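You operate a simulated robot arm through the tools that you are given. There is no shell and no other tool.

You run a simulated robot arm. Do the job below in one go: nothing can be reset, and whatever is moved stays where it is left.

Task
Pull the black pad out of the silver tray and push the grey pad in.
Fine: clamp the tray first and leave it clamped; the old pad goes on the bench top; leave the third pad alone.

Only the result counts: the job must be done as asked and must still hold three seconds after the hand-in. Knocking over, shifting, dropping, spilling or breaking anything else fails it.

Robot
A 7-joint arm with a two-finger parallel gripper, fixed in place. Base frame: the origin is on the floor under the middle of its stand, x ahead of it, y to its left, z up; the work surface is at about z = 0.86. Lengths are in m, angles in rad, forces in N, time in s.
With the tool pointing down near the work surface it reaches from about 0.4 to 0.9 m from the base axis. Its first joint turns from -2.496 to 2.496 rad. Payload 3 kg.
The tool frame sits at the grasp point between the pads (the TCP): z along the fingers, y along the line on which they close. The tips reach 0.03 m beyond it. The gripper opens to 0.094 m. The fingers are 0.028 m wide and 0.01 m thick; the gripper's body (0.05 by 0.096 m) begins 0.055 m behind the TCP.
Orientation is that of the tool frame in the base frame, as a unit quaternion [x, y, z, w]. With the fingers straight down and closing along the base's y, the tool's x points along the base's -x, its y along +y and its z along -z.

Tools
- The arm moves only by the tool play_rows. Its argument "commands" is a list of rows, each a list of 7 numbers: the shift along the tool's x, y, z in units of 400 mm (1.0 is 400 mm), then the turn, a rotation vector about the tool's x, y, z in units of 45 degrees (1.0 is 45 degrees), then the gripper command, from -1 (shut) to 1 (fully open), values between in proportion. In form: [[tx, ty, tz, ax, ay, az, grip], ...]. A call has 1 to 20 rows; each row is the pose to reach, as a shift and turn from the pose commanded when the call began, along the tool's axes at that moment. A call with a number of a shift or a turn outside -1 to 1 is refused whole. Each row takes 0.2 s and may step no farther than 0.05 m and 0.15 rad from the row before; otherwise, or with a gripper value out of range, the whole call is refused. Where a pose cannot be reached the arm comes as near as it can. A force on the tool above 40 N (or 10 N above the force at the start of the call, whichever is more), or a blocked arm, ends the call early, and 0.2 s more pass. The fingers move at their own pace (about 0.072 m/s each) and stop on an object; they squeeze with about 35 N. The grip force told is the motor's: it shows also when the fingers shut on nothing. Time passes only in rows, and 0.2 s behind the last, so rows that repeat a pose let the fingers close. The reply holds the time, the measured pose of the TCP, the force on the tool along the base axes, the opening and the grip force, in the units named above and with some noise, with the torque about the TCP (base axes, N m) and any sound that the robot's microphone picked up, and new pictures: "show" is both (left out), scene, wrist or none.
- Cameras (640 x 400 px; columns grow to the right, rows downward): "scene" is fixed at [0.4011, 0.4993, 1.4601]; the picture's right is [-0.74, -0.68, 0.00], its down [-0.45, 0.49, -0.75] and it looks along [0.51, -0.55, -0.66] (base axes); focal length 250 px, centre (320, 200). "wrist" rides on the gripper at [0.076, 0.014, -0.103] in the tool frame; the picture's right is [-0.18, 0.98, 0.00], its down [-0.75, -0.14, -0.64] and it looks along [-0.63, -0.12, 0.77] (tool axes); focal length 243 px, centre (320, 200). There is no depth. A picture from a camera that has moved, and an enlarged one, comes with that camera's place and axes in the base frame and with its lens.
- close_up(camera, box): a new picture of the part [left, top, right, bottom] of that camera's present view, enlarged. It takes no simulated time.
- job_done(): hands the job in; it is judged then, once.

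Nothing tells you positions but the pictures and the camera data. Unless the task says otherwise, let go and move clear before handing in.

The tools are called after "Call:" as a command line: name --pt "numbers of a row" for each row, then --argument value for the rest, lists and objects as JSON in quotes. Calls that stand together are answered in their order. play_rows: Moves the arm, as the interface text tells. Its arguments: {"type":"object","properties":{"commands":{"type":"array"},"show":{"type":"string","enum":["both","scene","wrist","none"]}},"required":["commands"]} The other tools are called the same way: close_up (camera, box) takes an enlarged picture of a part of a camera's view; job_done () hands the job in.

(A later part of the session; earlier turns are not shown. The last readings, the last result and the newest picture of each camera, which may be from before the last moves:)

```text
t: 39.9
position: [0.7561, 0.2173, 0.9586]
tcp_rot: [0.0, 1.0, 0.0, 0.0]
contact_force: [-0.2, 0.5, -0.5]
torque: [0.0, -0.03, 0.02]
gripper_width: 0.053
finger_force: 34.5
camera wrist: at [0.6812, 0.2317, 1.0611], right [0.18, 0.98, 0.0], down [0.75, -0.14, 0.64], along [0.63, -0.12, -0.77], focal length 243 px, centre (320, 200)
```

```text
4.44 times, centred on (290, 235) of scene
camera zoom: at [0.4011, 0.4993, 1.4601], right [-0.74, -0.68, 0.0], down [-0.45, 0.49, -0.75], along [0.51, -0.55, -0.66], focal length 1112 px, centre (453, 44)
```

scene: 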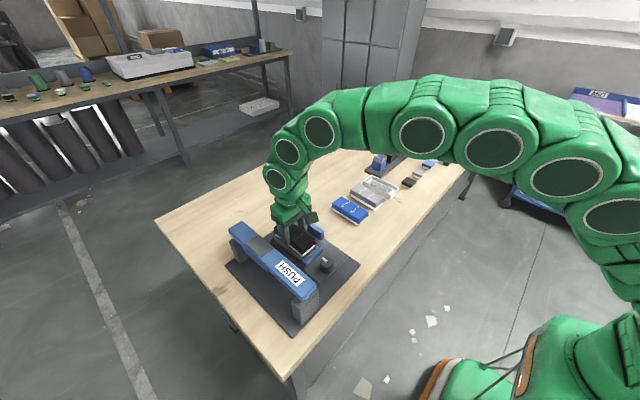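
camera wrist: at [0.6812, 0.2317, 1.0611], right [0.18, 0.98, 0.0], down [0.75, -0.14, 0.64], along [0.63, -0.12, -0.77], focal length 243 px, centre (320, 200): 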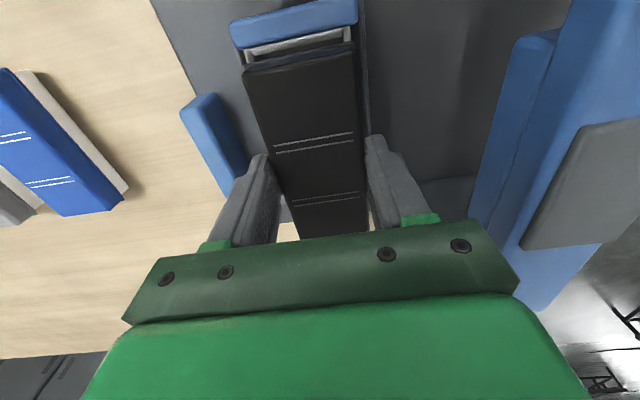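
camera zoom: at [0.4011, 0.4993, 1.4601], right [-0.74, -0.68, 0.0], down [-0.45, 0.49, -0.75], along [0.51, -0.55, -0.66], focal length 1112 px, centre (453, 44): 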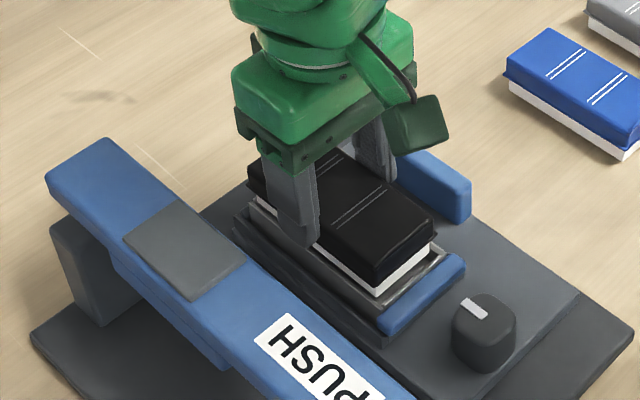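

The black pad is coming out freely, its white base now showing. I'll lift it clear of the tray.

Call:
play_rows --pt "0 0 -0.025 0 0 0 -1" --pt "0 0 -0.06 0 0 0 -1" --pt "0 0 -0.11 0 0 0 -1" --pt "0 0 -0.17 0 0 0 -1" --pt "0 0 -0.22 0 0 0 -1" --pt "0 0 -0.22 0 0 0 -1" --show "both"

Call:
close_up --camera "scene" --box '[240, 170, 340, 280]'

Call:
close_up --camera "wrist" --box '[180, 0, 440, 230]'

```text
t: 41.3
position: [0.7568, 0.2167, 1.046]
tcp_rot: [0.0, 1.0, 0.0, 0.0]
contact_force: [0.0, 1.0, -0.7]
torque: [0.04, 0.03, 0.01]
gripper_width: 0.0531
finger_force: 34.8
camera wrist: at [0.6815, 0.231, 1.1484], right [0.18, 0.98, 0.0], down [0.75, -0.14, 0.64], along [0.63, -0.12, -0.77], focal length 243 px, centre (320, 200)
```

scene: 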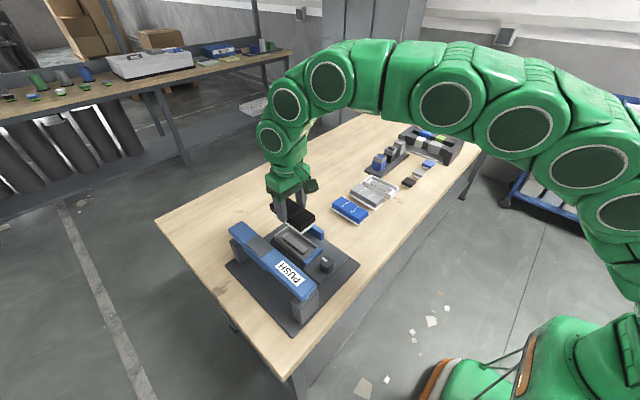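
wrist: 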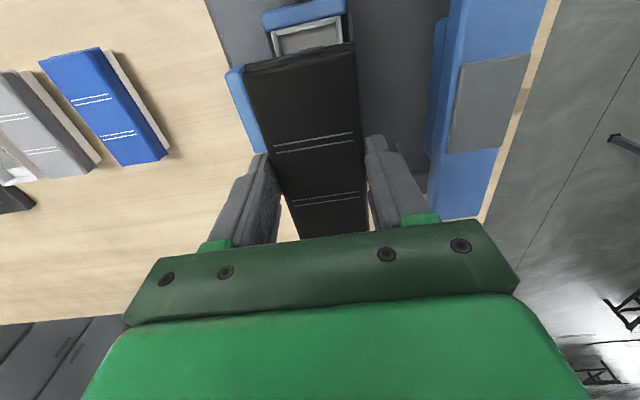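

```text
3.64 times, centred on (290, 225) of scene
camera zoom: at [0.4011, 0.4993, 1.4601], right [-0.74, -0.68, 0.0], down [-0.45, 0.49, -0.75], along [0.51, -0.55, -0.66], focal length 910 px, centre (429, 109)
```

zoom: 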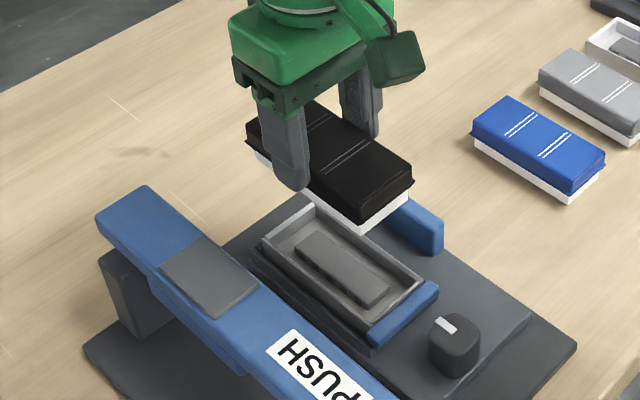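

```text
1.74 times, centred on (310, 115) of wrist
camera zoom: at [0.6815, 0.231, 1.1484], right [0.18, 0.98, 0.0], down [0.75, -0.14, 0.64], along [0.63, -0.12, -0.77], focal length 422 px, centre (337, 348)
```

zoom: 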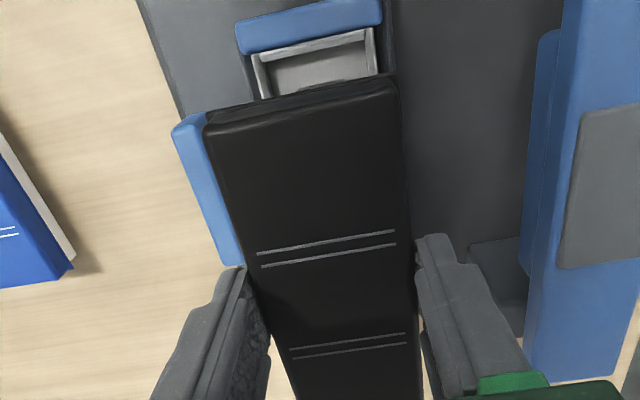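

The black pad is out of the tray. I'll carry it to the free bench strip between the fixture (edge at y ≈ 0.133) and the blue pad (edge at y ≈ 0.02), aiming at y ≈ 0.077.

Call:
play_rows --pt "0 -0.07 0 0 0 0 -1" --pt "0 -0.15 0 0 0 0 -1" --pt "0 -0.23 0 0 0 0 -1" --pt "0 -0.31 0 0 0 0 -1" --pt "0 -0.35 0 0 0 0 -1" --pt "0 -0.35 0.08 0 0 0 -1" --pt "0 -0.35 0.15 0 0 0 -1" --pt "0 -0.35 0.2 0 0 0 -1" --pt "0 -0.35 0.24 0 0 0 -1" --pt "0 -0.35 0.24 0 0 0 -1" --show "both"

Call:
close_up --camera "scene" --box '[270, 160, 390, 260]'

Call:
close_up --camera "wrist" --box '[180, 0, 460, 230]'

```text
t: 43.5
position: [0.7586, 0.0775, 0.948]
tcp_rot: [0.0, 1.0, 0.001, 0.0]
contact_force: [-0.5, 0.4, 0.3]
torque: [0.03, -0.01, 0.0]
gripper_width: 0.053
finger_force: 35.3
camera wrist: at [0.6832, 0.0918, 1.0521], right [0.18, 0.98, 0.0], down [0.75, -0.14, 0.64], along [0.63, -0.12, -0.77], focal length 243 px, centre (320, 200)
```

scene: 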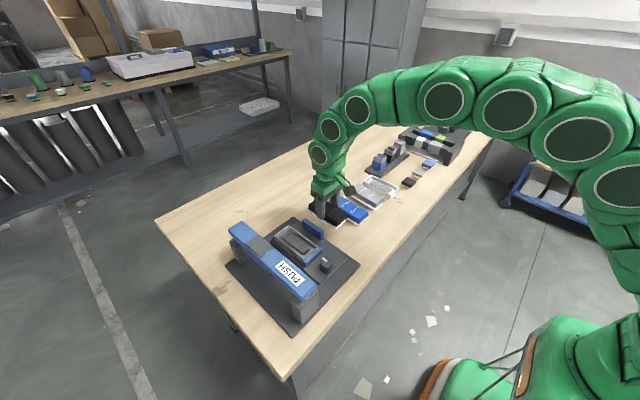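
wrist: 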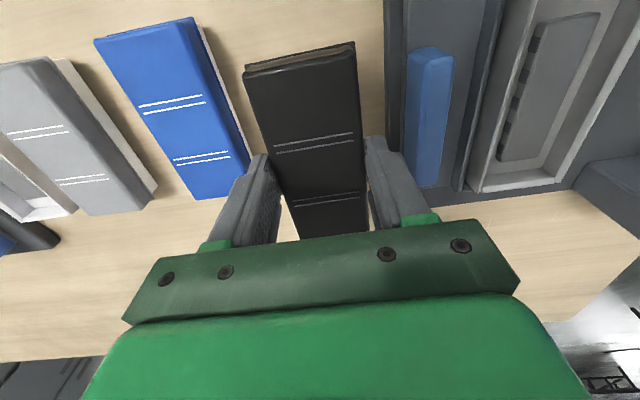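

```text
4.00 times, centred on (330, 210) of scene
camera zoom: at [0.4011, 0.4993, 1.4601], right [-0.74, -0.68, 0.0], down [-0.45, 0.49, -0.75], along [0.51, -0.55, -0.66], focal length 1000 px, centre (280, 160)
```

zoom: 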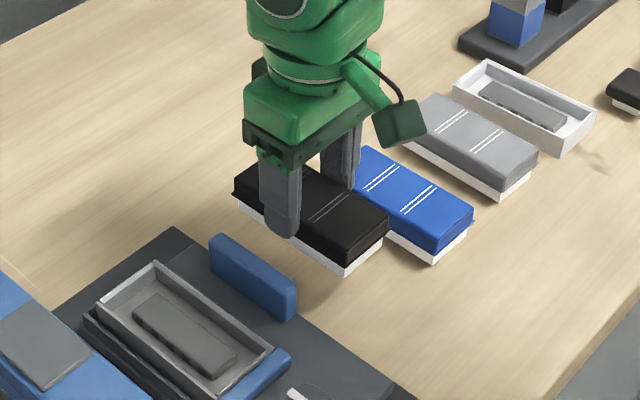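

```text
1.74 times, centred on (320, 115) of wrist
camera zoom: at [0.6832, 0.0918, 1.0521], right [0.18, 0.98, 0.0], down [0.75, -0.14, 0.64], along [0.63, -0.12, -0.77], focal length 422 px, centre (320, 348)
```

zoom: 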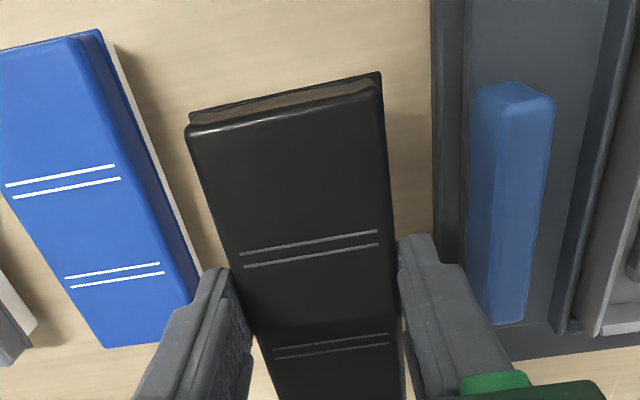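

The pad hangs clear between the fixture and the blue pad. I'll lower it towards the bench, slowing for contact.

Call:
play_rows --pt "0 0 0.02 0 0 0 -1" --pt "0 0 0.04 0 0 0 -1" --pt "0 0 0.055 0 0 0 -1" --pt "0 0 0.06 0 0 0 -1" --pt "0 0 0.06 0 0 0 -1" --show "none"

Call:
close_up --camera "scene" --box '[290, 180, 370, 240]'

```text
t: 44.7
position: [0.7565, 0.0779, 0.926]
tcp_rot: [0.0, 1.0, 0.0, 0.001]
contact_force: [0.2, 0.1, -1.4]
torque: [-0.01, 0.01, 0.01]
gripper_width: 0.0533
finger_force: 34.8
```

```text
6.67 times, centred on (330, 210) of scene
camera zoom: at [0.4011, 0.4993, 1.4601], right [-0.74, -0.68, 0.0], down [-0.45, 0.49, -0.75], along [0.51, -0.55, -0.66], focal length 1667 px, centre (253, 133)
```

zoom: 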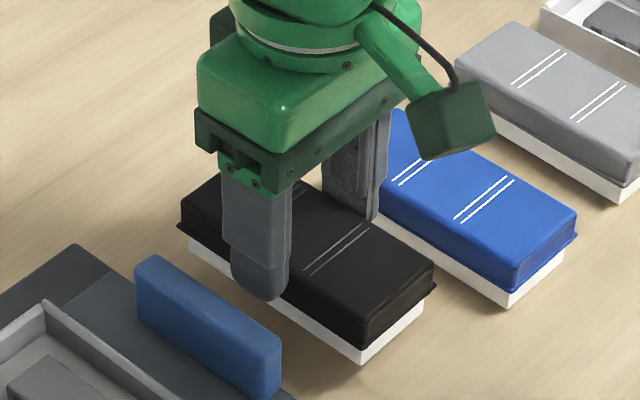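

Call:
play_rows --pt "0 0 0.005 0 0 0 -1" --pt "0 0 0.01 0 0 0 -1" --pt "0 0 0.014 0 0 0 -1" --pt "0 0 0.018 0 0 0 -1" --pt "0 0 0.018 0 0 0 -1" --show "none"

Call:
close_up --camera "scene" --box '[290, 180, 370, 240]'

```text
t: 45.9
position: [0.7555, 0.0772, 0.9198]
tcp_rot: [0.0, 1.0, 0.0, 0.0]
contact_force: [-0.4, 0.4, -0.8]
torque: [-0.02, 0.0, -0.01]
gripper_width: 0.0533
finger_force: 35.0
```

```text
6.67 times, centred on (330, 210) of scene
camera zoom: at [0.4011, 0.4993, 1.4601], right [-0.74, -0.68, 0.0], down [-0.45, 0.49, -0.75], along [0.51, -0.55, -0.66], focal length 1667 px, centre (253, 133)
```

zoom: 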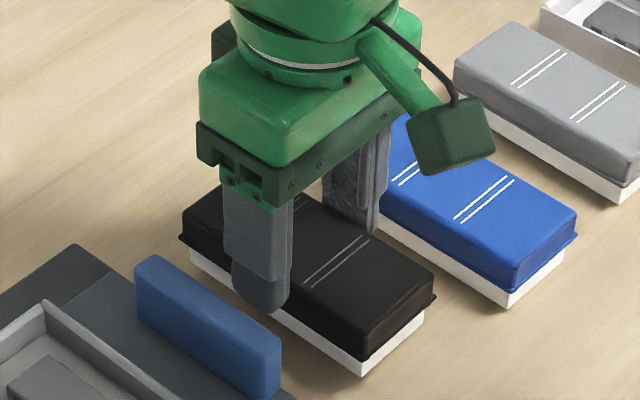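

Call:
play_rows --pt "0 0 0.004 0 0 0 -1" --pt "0 0 0.008 0 0 0 -1" --pt "0 0 0.012 0 0 0 -1" --pt "0 0 0.016 0 0 0 -1" --pt "0 0 0.016 0 0 0 -1" --show "none"

Call:
close_up --camera "scene" --box '[290, 180, 370, 240]'

```text
t: 47.1
position: [0.7566, 0.077, 0.9133]
tcp_rot: [0.0, 1.0, 0.0, 0.001]
contact_force: [0.4, 0.0, 8.0]
torque: [-0.01, 0.38, -0.01]
gripper_width: 0.0532
finger_force: 34.7
```

```text
6.67 times, centred on (330, 210) of scene
camera zoom: at [0.4011, 0.4993, 1.4601], right [-0.74, -0.68, 0.0], down [-0.45, 0.49, -0.75], along [0.51, -0.55, -0.66], focal length 1667 px, centre (253, 133)
```

zoom: 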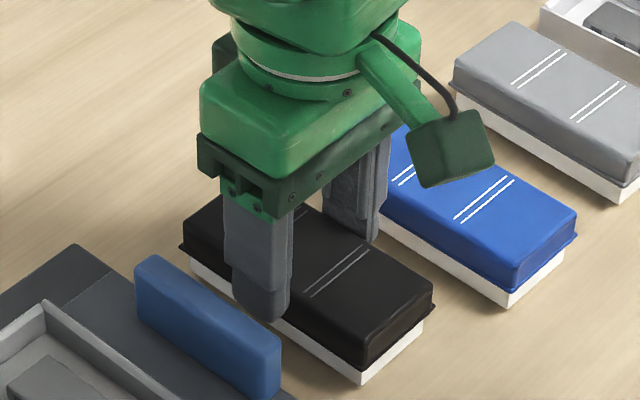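

The pad touches the bench (8 N at z = 0.913). I'll open slightly to let go, keeping clear of the blue pad, and rise.

Call:
play_rows --pt "0 0 0 0 0 0 0.5" --pt "0 0 0 0 0 0 0.5" --pt "0 0 0 0 0 0 0.5" --pt "0 0 -0.05 0 0 0 0.5" --pt "0 0 -0.12 0 0 0 0.5" --pt "0 0 -0.2 0 0 0 0.5" --pt "0 0 -0.3 0 0 0 0.7" --pt "0 0 -0.3 0 0 0 1" --show "both"

Call:
close_up --camera "scene" --box '[250, 160, 410, 280]'

```text
t: 48.9
position: [0.7579, 0.0782, 1.0305]
tcp_rot: [0.0, 1.0, 0.0, 0.0]
contact_force: [0.2, -0.6, -0.3]
torque: [0.03, 0.0, 0.03]
gripper_width: 0.0939
finger_force: 0.0
camera wrist: at [0.6826, 0.0924, 1.134], right [0.18, 0.98, 0.0], down [0.75, -0.14, 0.64], along [0.63, -0.12, -0.77], focal length 243 px, centre (320, 200)
```

scene: 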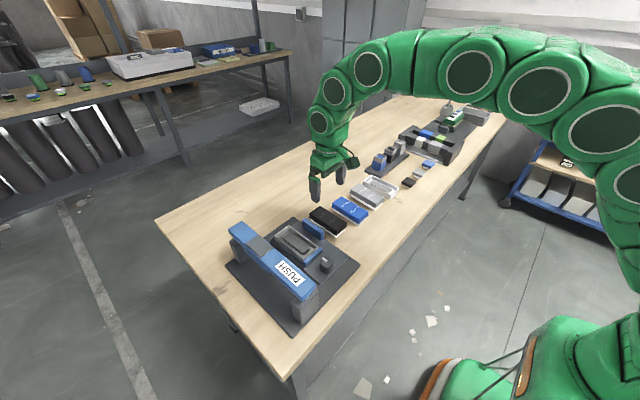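
wrist: 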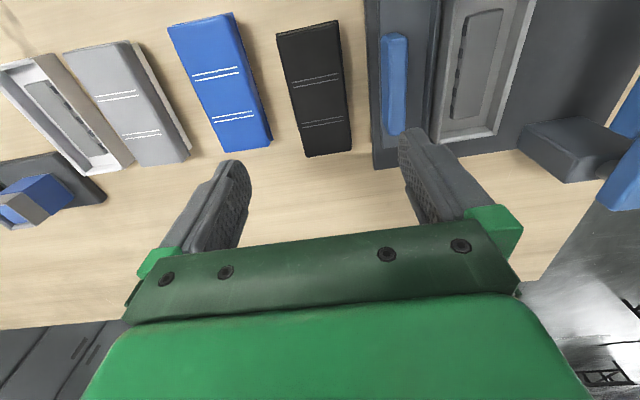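

```text
3.33 times, centred on (330, 220) of scene
camera zoom: at [0.4011, 0.4993, 1.4601], right [-0.74, -0.68, 0.0], down [-0.45, 0.49, -0.75], along [0.51, -0.55, -0.66], focal length 834 px, centre (287, 133)
```

zoom: 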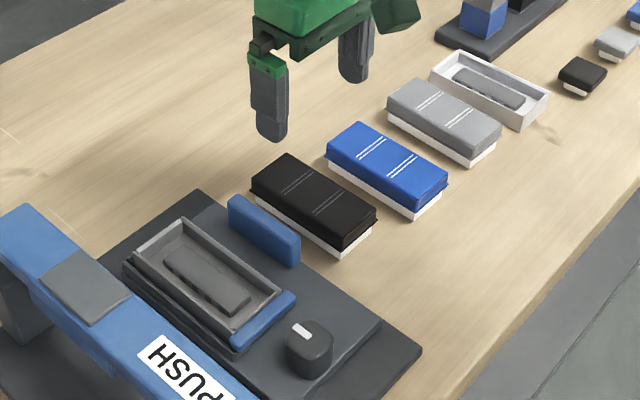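

The black pad lies flat on the bench and the tray is empty. Next I'll hover over the grey pad to measure its place and the gaps beside it.

Call:
play_rows --pt "0.01 -0.08 -0.06 0 0 0 1" --pt "0.02 -0.17 -0.1 0 0 0 1" --pt "0.03 -0.26 -0.125 0 0 0 1" --pt "0.04 -0.35 -0.125 0 0 0 1" --pt "0.05 -0.44 -0.125 0 0 0 1" --pt "0.05 -0.45 -0.125 0 0 0 1" --show "both"

Call:
close_up --camera "wrist" --box '[200, 0, 440, 170]'

Call:
close_up --camera "scene" --box '[330, 160, 410, 220]'

```text
t: 50.3
position: [0.7369, -0.1038, 1.0817]
tcp_rot: [0.0, 1.0, 0.0, 0.0]
contact_force: [-0.5, 0.1, 0.6]
torque: [-0.01, 0.02, -0.02]
gripper_width: 0.0942
finger_force: 0.1
camera wrist: at [0.6627, -0.0898, 1.184], right [0.18, 0.98, 0.0], down [0.75, -0.14, 0.64], along [0.63, -0.12, -0.77], focal length 243 px, centre (320, 200)
```

scene: 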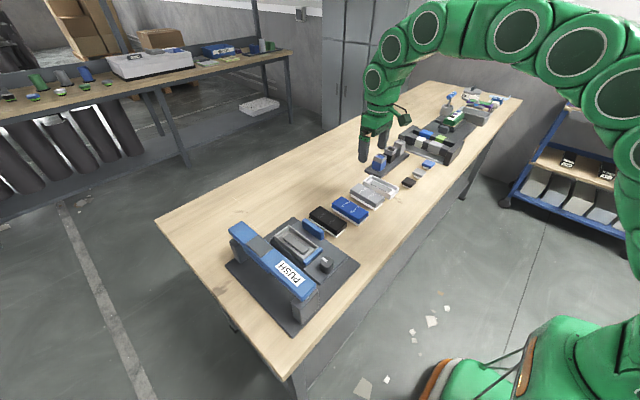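
wrist: 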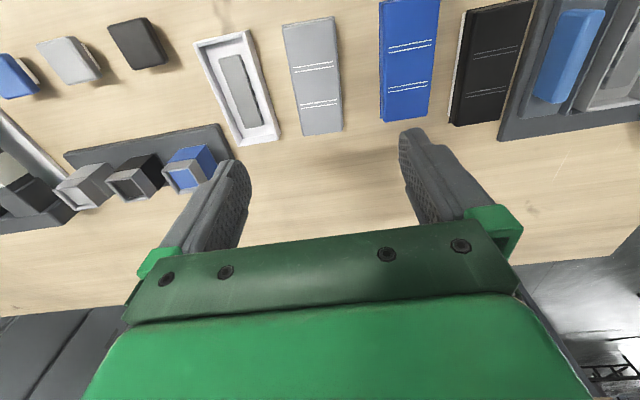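

```text
2.35 times, centred on (320, 85) of wrist
camera zoom: at [0.6627, -0.0898, 1.184], right [0.18, 0.98, 0.0], down [0.75, -0.14, 0.64], along [0.63, -0.12, -0.77], focal length 571 px, centre (320, 471)
```

zoom: 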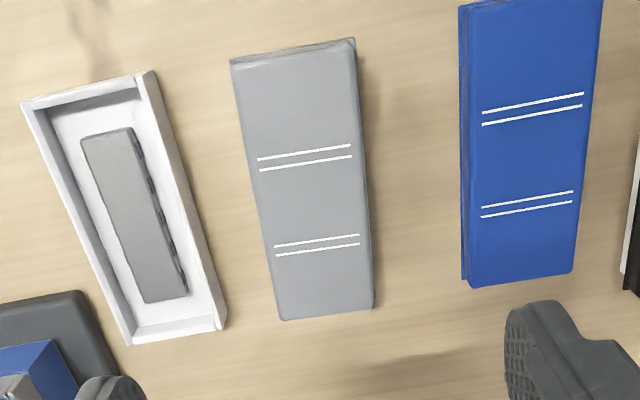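

```text
6.67 times, centred on (370, 190) of scene
camera zoom: at [0.4011, 0.4993, 1.4601], right [-0.74, -0.68, 0.0], down [-0.45, 0.49, -0.75], along [0.51, -0.55, -0.66], focal length 1667 px, centre (-13, 267)
```

zoom: 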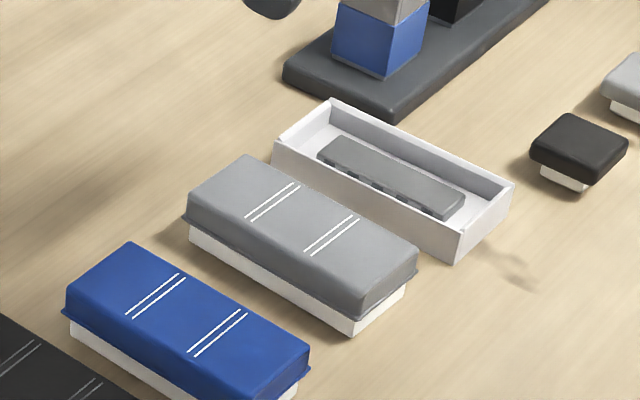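

The grey pad is at about (0.735, −0.108), turned roughly 3° clockwise; it has about 3 cm to the white tray and 4.5 cm to the blue pad on either side. I'll come down above it with a 75 mm opening and the matching 3° turn.

Call:
play_rows --pt "0.0048 -0.0105 0.1 0 0 0.03 0.6" --pt "0.0048 -0.0105 0.2 0 0 0.067 0.6" --pt "0.0048 -0.0105 0.3 0 0 0.067 0.6" --pt "0.0048 -0.0105 0.3 0 0 0.067 0.6" --show "both"

Call:
close_up --camera "wrist" --box '[180, 40, 460, 240]'

Call:
close_up --camera "scene" --box '[330, 150, 410, 220]'

```text
t: 51.3
position: [0.7332, -0.1084, 0.9619]
tcp_rot: [0.026, 1.0, 0.0, 0.001]
contact_force: [-0.7, -0.6, 0.4]
torque: [0.0, -0.01, 0.01]
gripper_width: 0.0752
finger_force: 0.0
camera wrist: at [0.6592, -0.0895, 1.0639], right [0.24, 0.97, 0.0], down [0.74, -0.18, 0.64], along [0.62, -0.15, -0.77], focal length 243 px, centre (320, 200)
```

scene: 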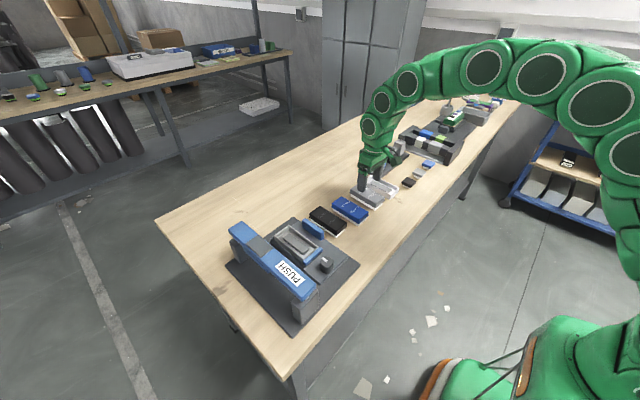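
wrist: 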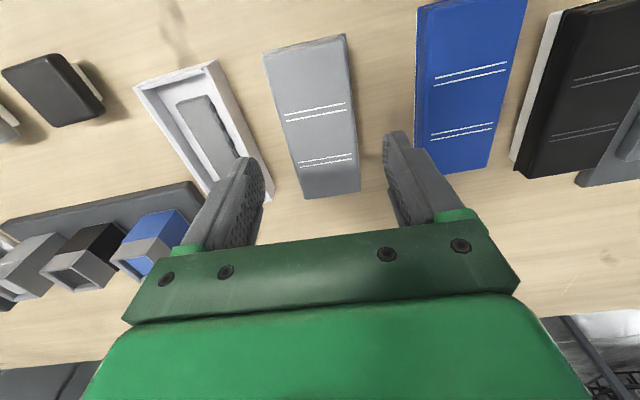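

```text
2.00 times, centred on (320, 140) of wrist
camera zoom: at [0.6592, -0.0895, 1.0639], right [0.24, 0.97, 0.0], down [0.74, -0.18, 0.64], along [0.62, -0.15, -0.77], focal length 485 px, centre (320, 320)
```

zoom: 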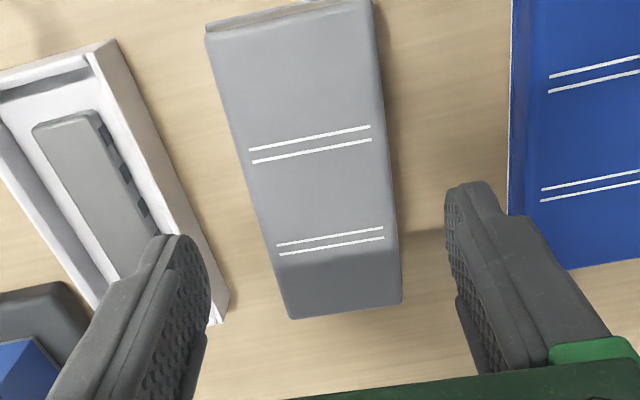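

```text
5.71 times, centred on (370, 185) of scene
camera zoom: at [0.4011, 0.4993, 1.4601], right [-0.74, -0.68, 0.0], down [-0.45, 0.49, -0.75], along [0.51, -0.55, -0.66], focal length 1429 px, centre (34, 286)
```

zoom: 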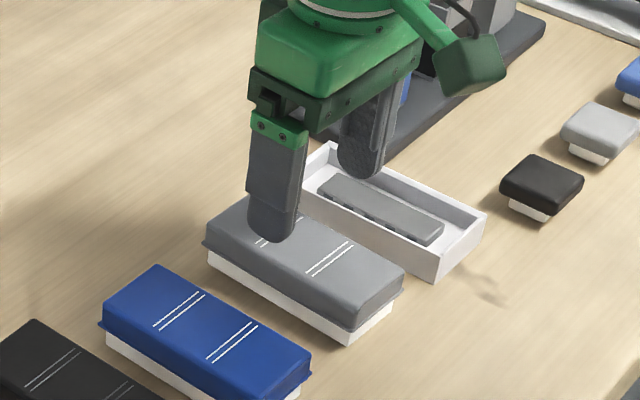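

The fingers are centred and aligned with the grey pad, with about 1.5 cm to the white tray. I'll go down to the same relative height as for the black pad and close.

Call:
play_rows --pt "0 0 0.05 0 0 0 0.6" --pt "0 0 0.1 0 0 0 0.6" --pt "0 0 0.121 0 0 0 0.6" --pt "0 0 0.121 0 0 0 0.6" --pt "0 0 0.121 0 0 0 -1" --pt "0 0 0.121 0 0 0 -1" --pt "0 0 0.121 0 0 0 -1" --pt "0 0 0.121 0 0 0 -1" --show "both"

Call:
close_up --camera "scene" --box '[330, 150, 410, 220]'

Call:
close_up --camera "wrist" --box '[180, 40, 460, 240]'

```text
t: 53.1
position: [0.735, -0.1081, 0.9143]
tcp_rot: [0.026, 1.0, 0.0, 0.0]
contact_force: [-0.9, -0.2, 0.8]
torque: [-0.01, -0.01, -0.03]
gripper_width: 0.053
finger_force: 35.1
camera wrist: at [0.6605, -0.0897, 1.0163], right [0.24, 0.97, 0.0], down [0.74, -0.18, 0.64], along [0.62, -0.15, -0.77], focal length 243 px, centre (320, 200)
```

scene: 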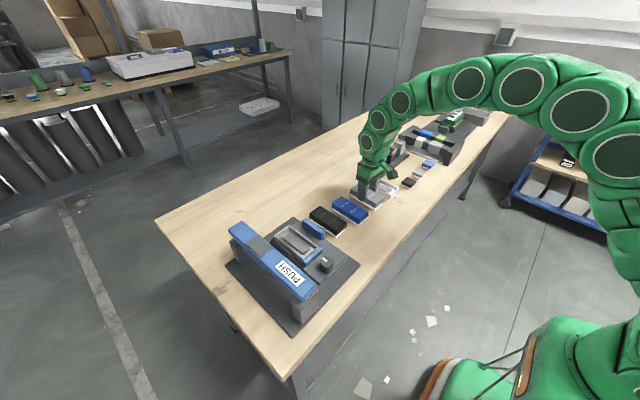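
wrist: 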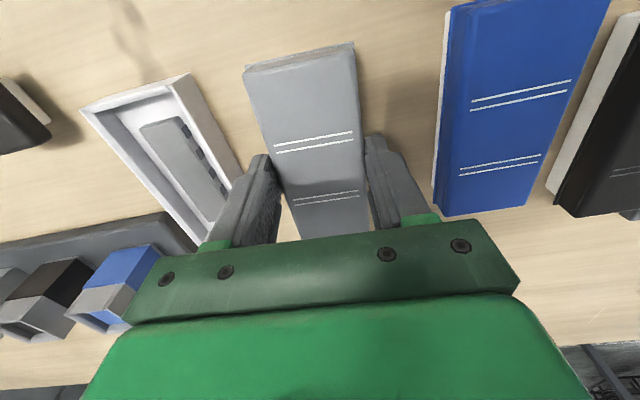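

```text
5.71 times, centred on (370, 185) of scene
camera zoom: at [0.4011, 0.4993, 1.4601], right [-0.74, -0.68, 0.0], down [-0.45, 0.49, -0.75], along [0.51, -0.55, -0.66], focal length 1429 px, centre (34, 286)
```

zoom: 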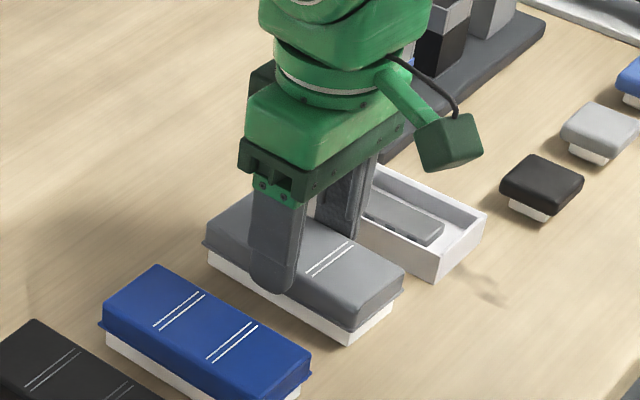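

```text
2.00 times, centred on (320, 140) of wrist
camera zoom: at [0.6605, -0.0897, 1.0163], right [0.24, 0.97, 0.0], down [0.74, -0.18, 0.64], along [0.62, -0.15, -0.77], focal length 485 px, centre (320, 320)
```

zoom: 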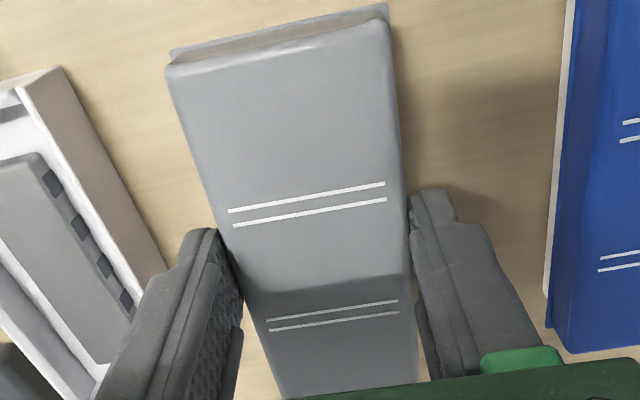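

The grey pad is gripped at 53 mm, sitting in the fingers just as the black one did. I'll lift it straight up and check it hangs level.

Call:
play_rows --pt "0 0 -0.03 0 0 0 -1" --pt "0 0 -0.1 0 0 0 -1" --pt "0 0 -0.18 0 0 0 -1" --pt "0 0 -0.26 0 0 0 -1" --pt "0 0 -0.3 0 0 0 -1" --pt "0 0 -0.3 0 0 0 -1" --show "both"

Call:
close_up --camera "scene" --box '[320, 130, 420, 220]'

```text
t: 54.5
position: [0.7339, -0.1076, 1.0342]
tcp_rot: [0.026, 1.0, 0.0, 0.0]
contact_force: [0.3, 1.5, -1.3]
torque: [0.01, 0.0, -0.01]
gripper_width: 0.0529
finger_force: 34.9
camera wrist: at [0.6599, -0.0888, 1.1362], right [0.24, 0.97, 0.0], down [0.74, -0.18, 0.64], along [0.62, -0.15, -0.77], focal length 243 px, centre (320, 200)
```

scene: 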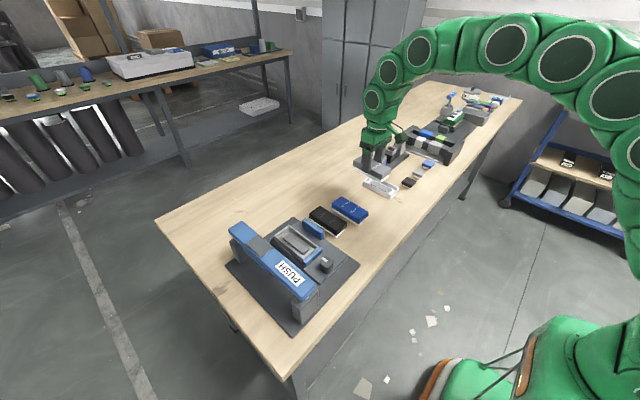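
wrist: 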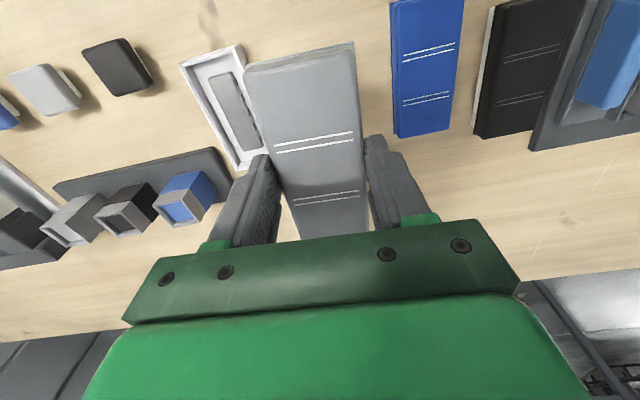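

```text
4.44 times, centred on (370, 175) of scene
camera zoom: at [0.4011, 0.4993, 1.4601], right [-0.74, -0.68, 0.0], down [-0.45, 0.49, -0.75], along [0.51, -0.55, -0.66], focal length 1112 px, centre (98, 311)
```

zoom: 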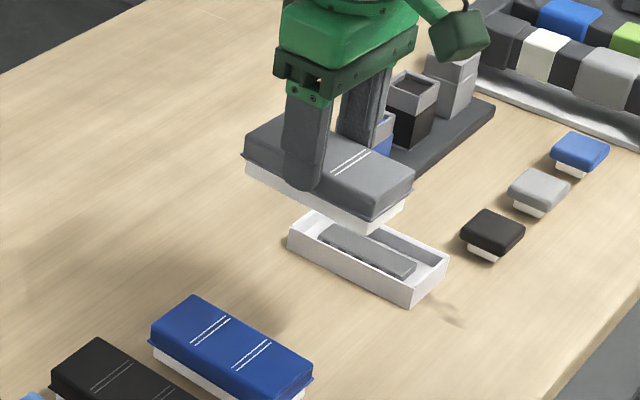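

The grey pad is lifted level. I'll carry it over to above the tray, turning back the 3° on the way.

Call:
play_rows --pt "-0.001 0.09 0 0 0 -0.007 -1" --pt "-0.003 0.18 0 0 0 -0.015 -1" --pt "-0.004 0.28 0 0 0 -0.023 -1" --pt "-0.0055 0.38 0 0 0 -0.031 -1" --pt "-0.007 0.48 0 0 0 -0.04 -1" --pt "-0.0085 0.58 0 0 0 -0.048 -1" --pt "-0.01 0.68 0 0 0 -0.056 -1" --pt "-0.0115 0.77 0 0 0 -0.064 -1" --pt "-0.012 0.8122 0 0 0 -0.067 -1" --pt "-0.012 0.8122 0 0 0 -0.067 -1" --pt "-0.012 0.8122 0 0 0 -0.067 -1" --show "both"

Call:
close_up --camera "scene" --box '[240, 170, 340, 280]'

Call:
close_up --camera "wrist" --box '[180, 0, 460, 230]'

```text
t: 56.9
position: [0.7554, 0.2195, 1.0356]
tcp_rot: [0.0, 1.0, 0.0, 0.0]
contact_force: [0.3, 0.6, -0.6]
torque: [0.0, 0.0, -0.01]
gripper_width: 0.0532
finger_force: 34.9
camera wrist: at [0.6808, 0.233, 1.1367], right [0.18, 0.98, 0.0], down [0.75, -0.14, 0.64], along [0.63, -0.12, -0.77], focal length 243 px, centre (320, 200)
```

scene: 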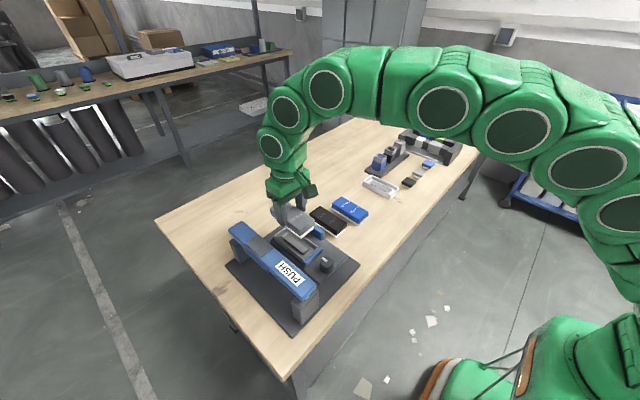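
wrist: 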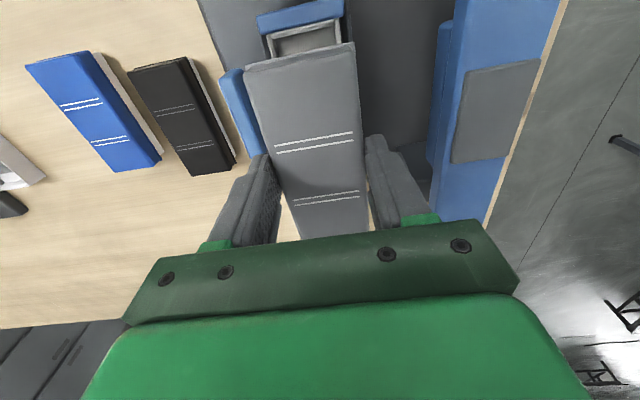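

```text
3.64 times, centred on (290, 225) of scene
camera zoom: at [0.4011, 0.4993, 1.4601], right [-0.74, -0.68, 0.0], down [-0.45, 0.49, -0.75], along [0.51, -0.55, -0.66], focal length 910 px, centre (429, 109)
```

zoom: 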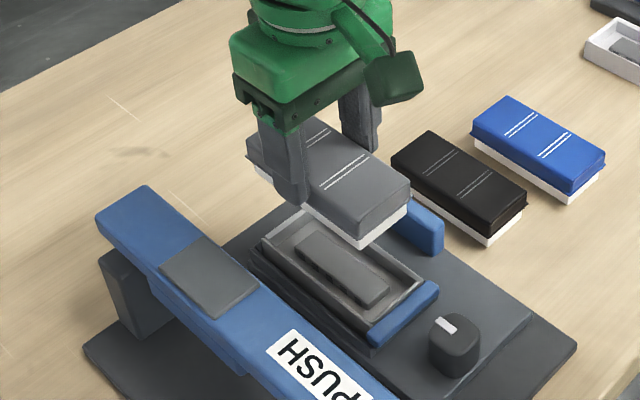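

```text
1.74 times, centred on (320, 115) of wrist
camera zoom: at [0.6808, 0.233, 1.1367], right [0.18, 0.98, 0.0], down [0.75, -0.14, 0.64], along [0.63, -0.12, -0.77], focal length 422 px, centre (320, 348)
```

zoom: 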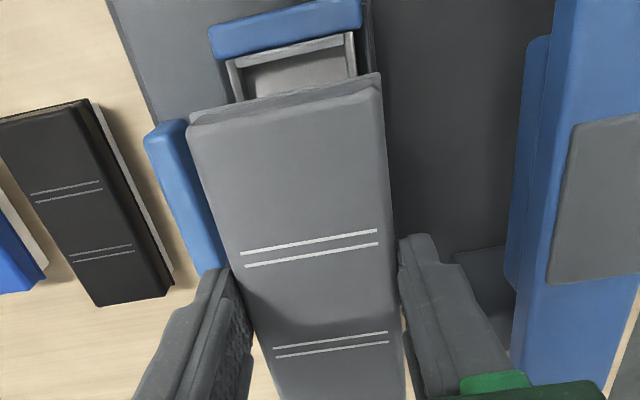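

The grey pad is above the tray, but the reading (y = 0.2195) is about 2–3 mm off the place where the black pad was gripped. I'll hold still a moment and read again.

Call:
play_rows --pt "0 0 0 0 0 0 -1" --pt "0 0 0 0 0 0 -1" --show "none"

Call:
close_up --camera "wrist" --box '[180, 0, 440, 230]'

```text
t: 57.5
position: [0.7549, 0.2188, 1.0344]
tcp_rot: [0.0, 1.0, 0.0, 0.001]
contact_force: [0.0, 0.2, -1.2]
torque: [0.0, -0.01, -0.01]
gripper_width: 0.0531
finger_force: 35.0
```

```text
1.74 times, centred on (310, 115) of wrist
camera zoom: at [0.6808, 0.2329, 1.1368], right [0.18, 0.98, 0.0], down [0.75, -0.14, 0.64], along [0.63, -0.12, -0.77], focal length 422 px, centre (337, 348)
```

zoom: 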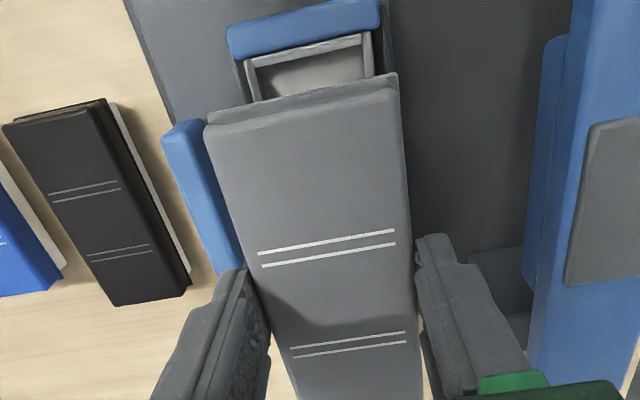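

Call:
close_up --camera "wrist" --box '[250, 0, 370, 75]'

Call:
close_up --camera "scene" --box '[260, 195, 330, 270]'

```text
5.33 times, centred on (310, 38) of wrist
camera zoom: at [0.6808, 0.2329, 1.1368], right [0.18, 0.98, 0.0], down [0.75, -0.14, 0.64], along [0.63, -0.12, -0.77], focal length 1294 px, centre (373, 1067)
```

zoom: 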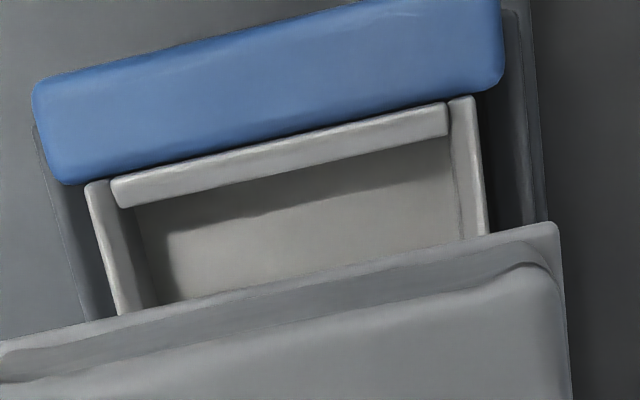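

```text
5.33 times, centred on (295, 232) of scene
camera zoom: at [0.4011, 0.4993, 1.4601], right [-0.74, -0.68, 0.0], down [-0.45, 0.49, -0.75], along [0.51, -0.55, -0.66], focal length 1334 px, centre (453, 27)
```

zoom: 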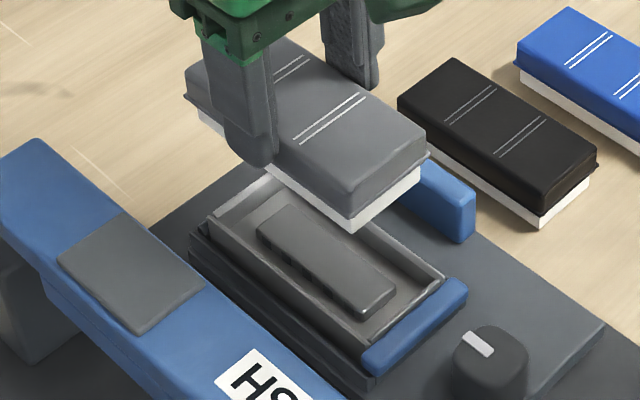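

The tray's centre shows about 2.5 mm to the −y side of the held pad. I'll correct that and come down to just above the tray rim for a close check.

Call:
play_rows --pt "0 -0.006 0 0 0 0 -1" --pt "0 -0.006 0.06 0 0 0 -1" --pt "0 -0.006 0.12 0 0 0 -1" --pt "0 -0.006 0.1575 0 0 0 -1" --pt "0 -0.006 0.1575 0 0 0 -1" --pt "0 -0.006 0.1575 0 0 0 -1" --show "none"

Call:
close_up --camera "wrist" --box '[210, 0, 400, 120]'

Call:
close_up --camera "scene" --box '[260, 195, 330, 270]'

Call:
close_up --camera "wrist" --box '[180, 0, 440, 230]'

```text
t: 58.9
position: [0.7555, 0.2152, 0.9724]
tcp_rot: [0.0, 1.0, -0.001, 0.0]
contact_force: [-1.1, -0.6, -1.0]
torque: [-0.01, -0.02, -0.03]
gripper_width: 0.0532
finger_force: 34.7
```

```text
3.33 times, centred on (305, 60) of wrist
camera zoom: at [0.681, 0.2295, 1.0741], right [0.18, 0.98, 0.0], down [0.75, -0.14, 0.64], along [0.63, -0.12, -0.77], focal length 809 px, centre (370, 667)
```

zoom: 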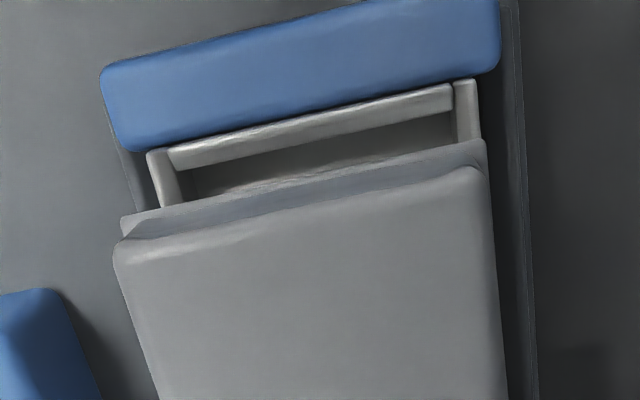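

```text
5.33 times, centred on (295, 232) of scene
camera zoom: at [0.4011, 0.4993, 1.4601], right [-0.74, -0.68, 0.0], down [-0.45, 0.49, -0.75], along [0.51, -0.55, -0.66], focal length 1334 px, centre (453, 27)
```

zoom: 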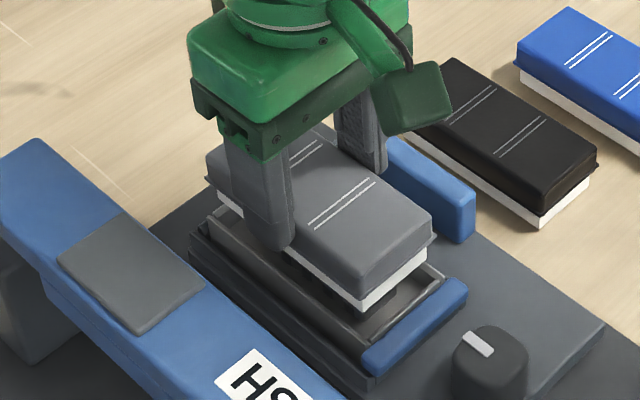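

```text
1.74 times, centred on (310, 115) of wrist
camera zoom: at [0.681, 0.2295, 1.0741], right [0.18, 0.98, 0.0], down [0.75, -0.14, 0.64], along [0.63, -0.12, -0.77], focal length 422 px, centre (337, 348)
```

zoom: 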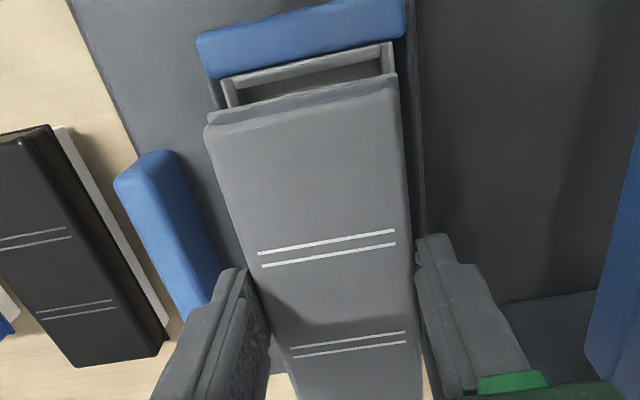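

The pad is now centred over the tray to within about a millimetre in both directions. I'll start inserting slowly and read the force as the base enters the rim.

Call:
play_rows --pt "0.0015 0 0.008 0 0 0 -1" --pt "0.0015 0 0.015 0 0 0 -1" --pt "0.0015 0 0.021 0 0 0 -1" --pt "0.0015 0 0.027 0 0 0 -1" --pt "0.0015 0 0.032 0 0 0 -1" --pt "0.0015 0 0.032 0 0 0 -1" --show "none"

Call:
close_up --camera "wrist" --box '[210, 0, 400, 120]'

Call:
close_up --camera "scene" --box '[260, 195, 330, 270]'

```text
t: 60.3
position: [0.7547, 0.216, 0.9596]
tcp_rot: [0.001, 1.0, 0.0, 0.0]
contact_force: [0.2, -0.6, -1.4]
torque: [-0.02, 0.03, 0.0]
gripper_width: 0.0529
finger_force: 35.0
```

```text
3.33 times, centred on (305, 60) of wrist
camera zoom: at [0.6802, 0.2293, 1.061], right [0.18, 0.98, 0.0], down [0.75, -0.14, 0.64], along [0.63, -0.12, -0.77], focal length 809 px, centre (370, 667)
```

zoom: 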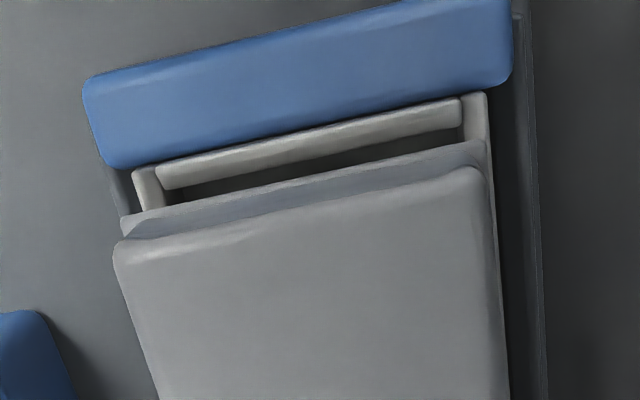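

```text
5.33 times, centred on (295, 232) of scene
camera zoom: at [0.4011, 0.4993, 1.4601], right [-0.74, -0.68, 0.0], down [-0.45, 0.49, -0.75], along [0.51, -0.55, -0.66], focal length 1334 px, centre (453, 27)
```

zoom: 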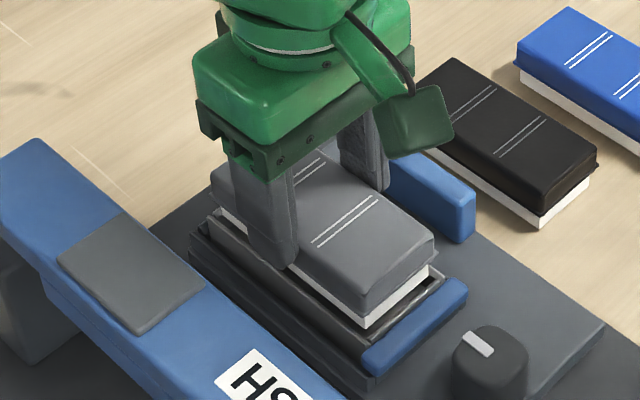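

No contact yet and the base is entering the tray. I'll continue down in small steps.

Call:
play_rows --pt "0 0 0.004 0 0 0 -1" --pt "0 0 0.008 0 0 0 -1" --pt "0 0 0.012 0 0 0 -1" --pt "0 0 0.016 0 0 0 -1" --pt "0 0 0.02 0 0 0 -1" --pt "0 0 0.02 0 0 0 -1" --show "none"

Call:
close_up --camera "wrist" --box '[210, 0, 400, 120]'

Call:
close_up --camera "scene" --box '[260, 195, 330, 270]'

```text
t: 61.7
position: [0.756, 0.2161, 0.9497]
tcp_rot: [0.0, 1.0, 0.0, 0.001]
contact_force: [0.3, -0.5, -1.2]
torque: [0.01, -0.03, -0.01]
gripper_width: 0.0532
finger_force: 35.4
```

```text
3.33 times, centred on (305, 60) of wrist
camera zoom: at [0.6806, 0.2295, 1.0523], right [0.18, 0.98, 0.0], down [0.75, -0.14, 0.64], along [0.63, -0.12, -0.77], focal length 809 px, centre (370, 667)
```

zoom: 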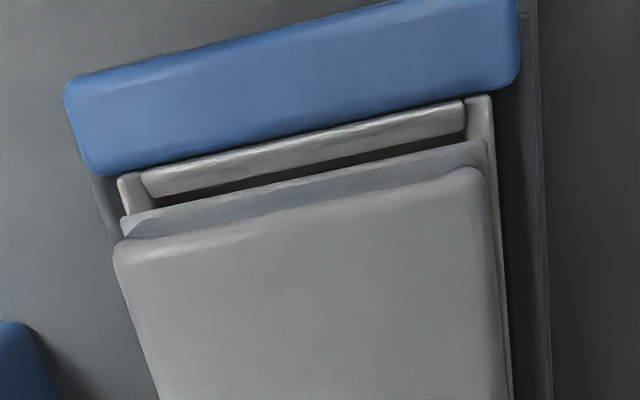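

```text
5.33 times, centred on (295, 232) of scene
camera zoom: at [0.4011, 0.4993, 1.4601], right [-0.74, -0.68, 0.0], down [-0.45, 0.49, -0.75], along [0.51, -0.55, -0.66], focal length 1334 px, centre (453, 27)
```

zoom: 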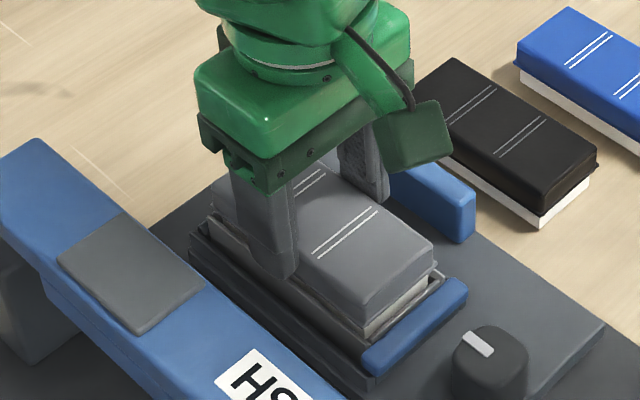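

Call:
play_rows --pt "0 0 0.0025 0 0 0 -1" --pt "0 0 0.005 0 0 0 -1" --pt "0 0 0.0075 0 0 0 -1" --pt "0 0 0.01 0 0 0 -1" --pt "0 0 0.01 0 0 0 -1" --show "none"

Call:
close_up --camera "scene" --box '[260, 195, 330, 270]'

```text
t: 62.9
position: [0.7547, 0.2152, 0.9472]
tcp_rot: [0.0, 1.0, -0.001, 0.001]
contact_force: [-9.1, 0.1, 32.5]
torque: [-0.01, 0.19, 0.03]
gripper_width: 0.053
finger_force: 34.6
```

```text
5.33 times, centred on (295, 232) of scene
camera zoom: at [0.4011, 0.4993, 1.4601], right [-0.74, -0.68, 0.0], down [-0.45, 0.49, -0.75], along [0.51, -0.55, -0.66], focal length 1334 px, centre (453, 27)
```

zoom: 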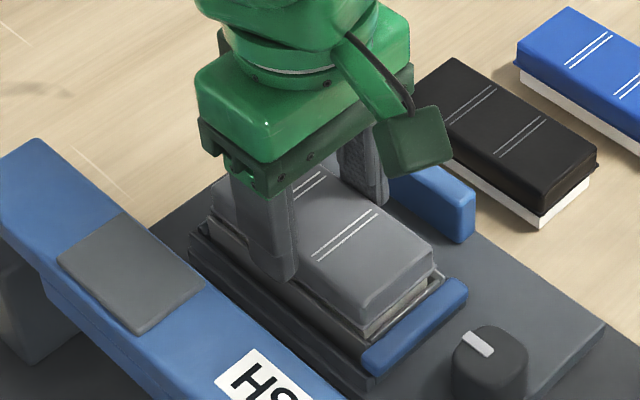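

The pad has bottomed: 32 N upward at the same height at which the black pad sat. I'll ease off the load and let go, opening only moderately.

Call:
play_rows --pt "0 0 -0.002 0 0 0 -1" --pt "0 0 -0.002 0 0 0 0.4" --pt "0 0 -0.002 0 0 0 0.6" --pt "0 0 -0.002 0 0 0 0.8" --pt "0 0 -0.002 0 0 0 0.8" --show "wrist"

Call:
close_up --camera "scene" --box '[260, 195, 330, 270]'

```text
t: 64.1
position: [0.7558, 0.2156, 0.946]
tcp_rot: [0.0, 1.0, 0.0, 0.0]
contact_force: [-0.1, 0.4, 0.7]
torque: [0.01, 0.03, 0.01]
gripper_width: 0.0848
finger_force: 0.0
camera wrist: at [0.6808, 0.2293, 1.049], right [0.18, 0.98, 0.0], down [0.75, -0.14, 0.64], along [0.63, -0.12, -0.77], focal length 243 px, centre (320, 200)
```

wrist: 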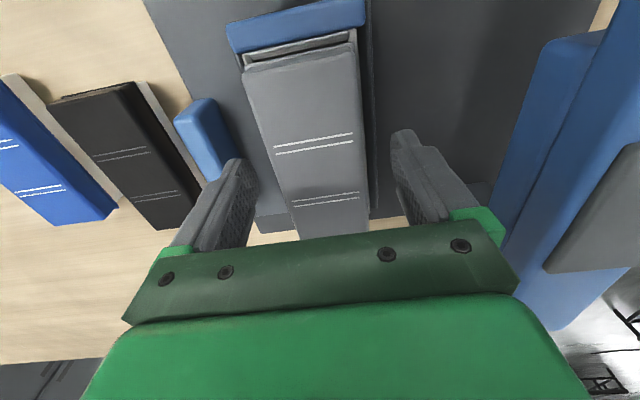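

```text
5.33 times, centred on (295, 232) of scene
camera zoom: at [0.4011, 0.4993, 1.4601], right [-0.74, -0.68, 0.0], down [-0.45, 0.49, -0.75], along [0.51, -0.55, -0.66], focal length 1334 px, centre (453, 27)
```

zoom: 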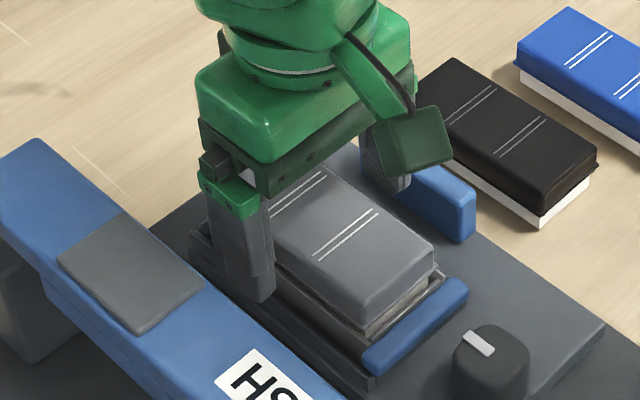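

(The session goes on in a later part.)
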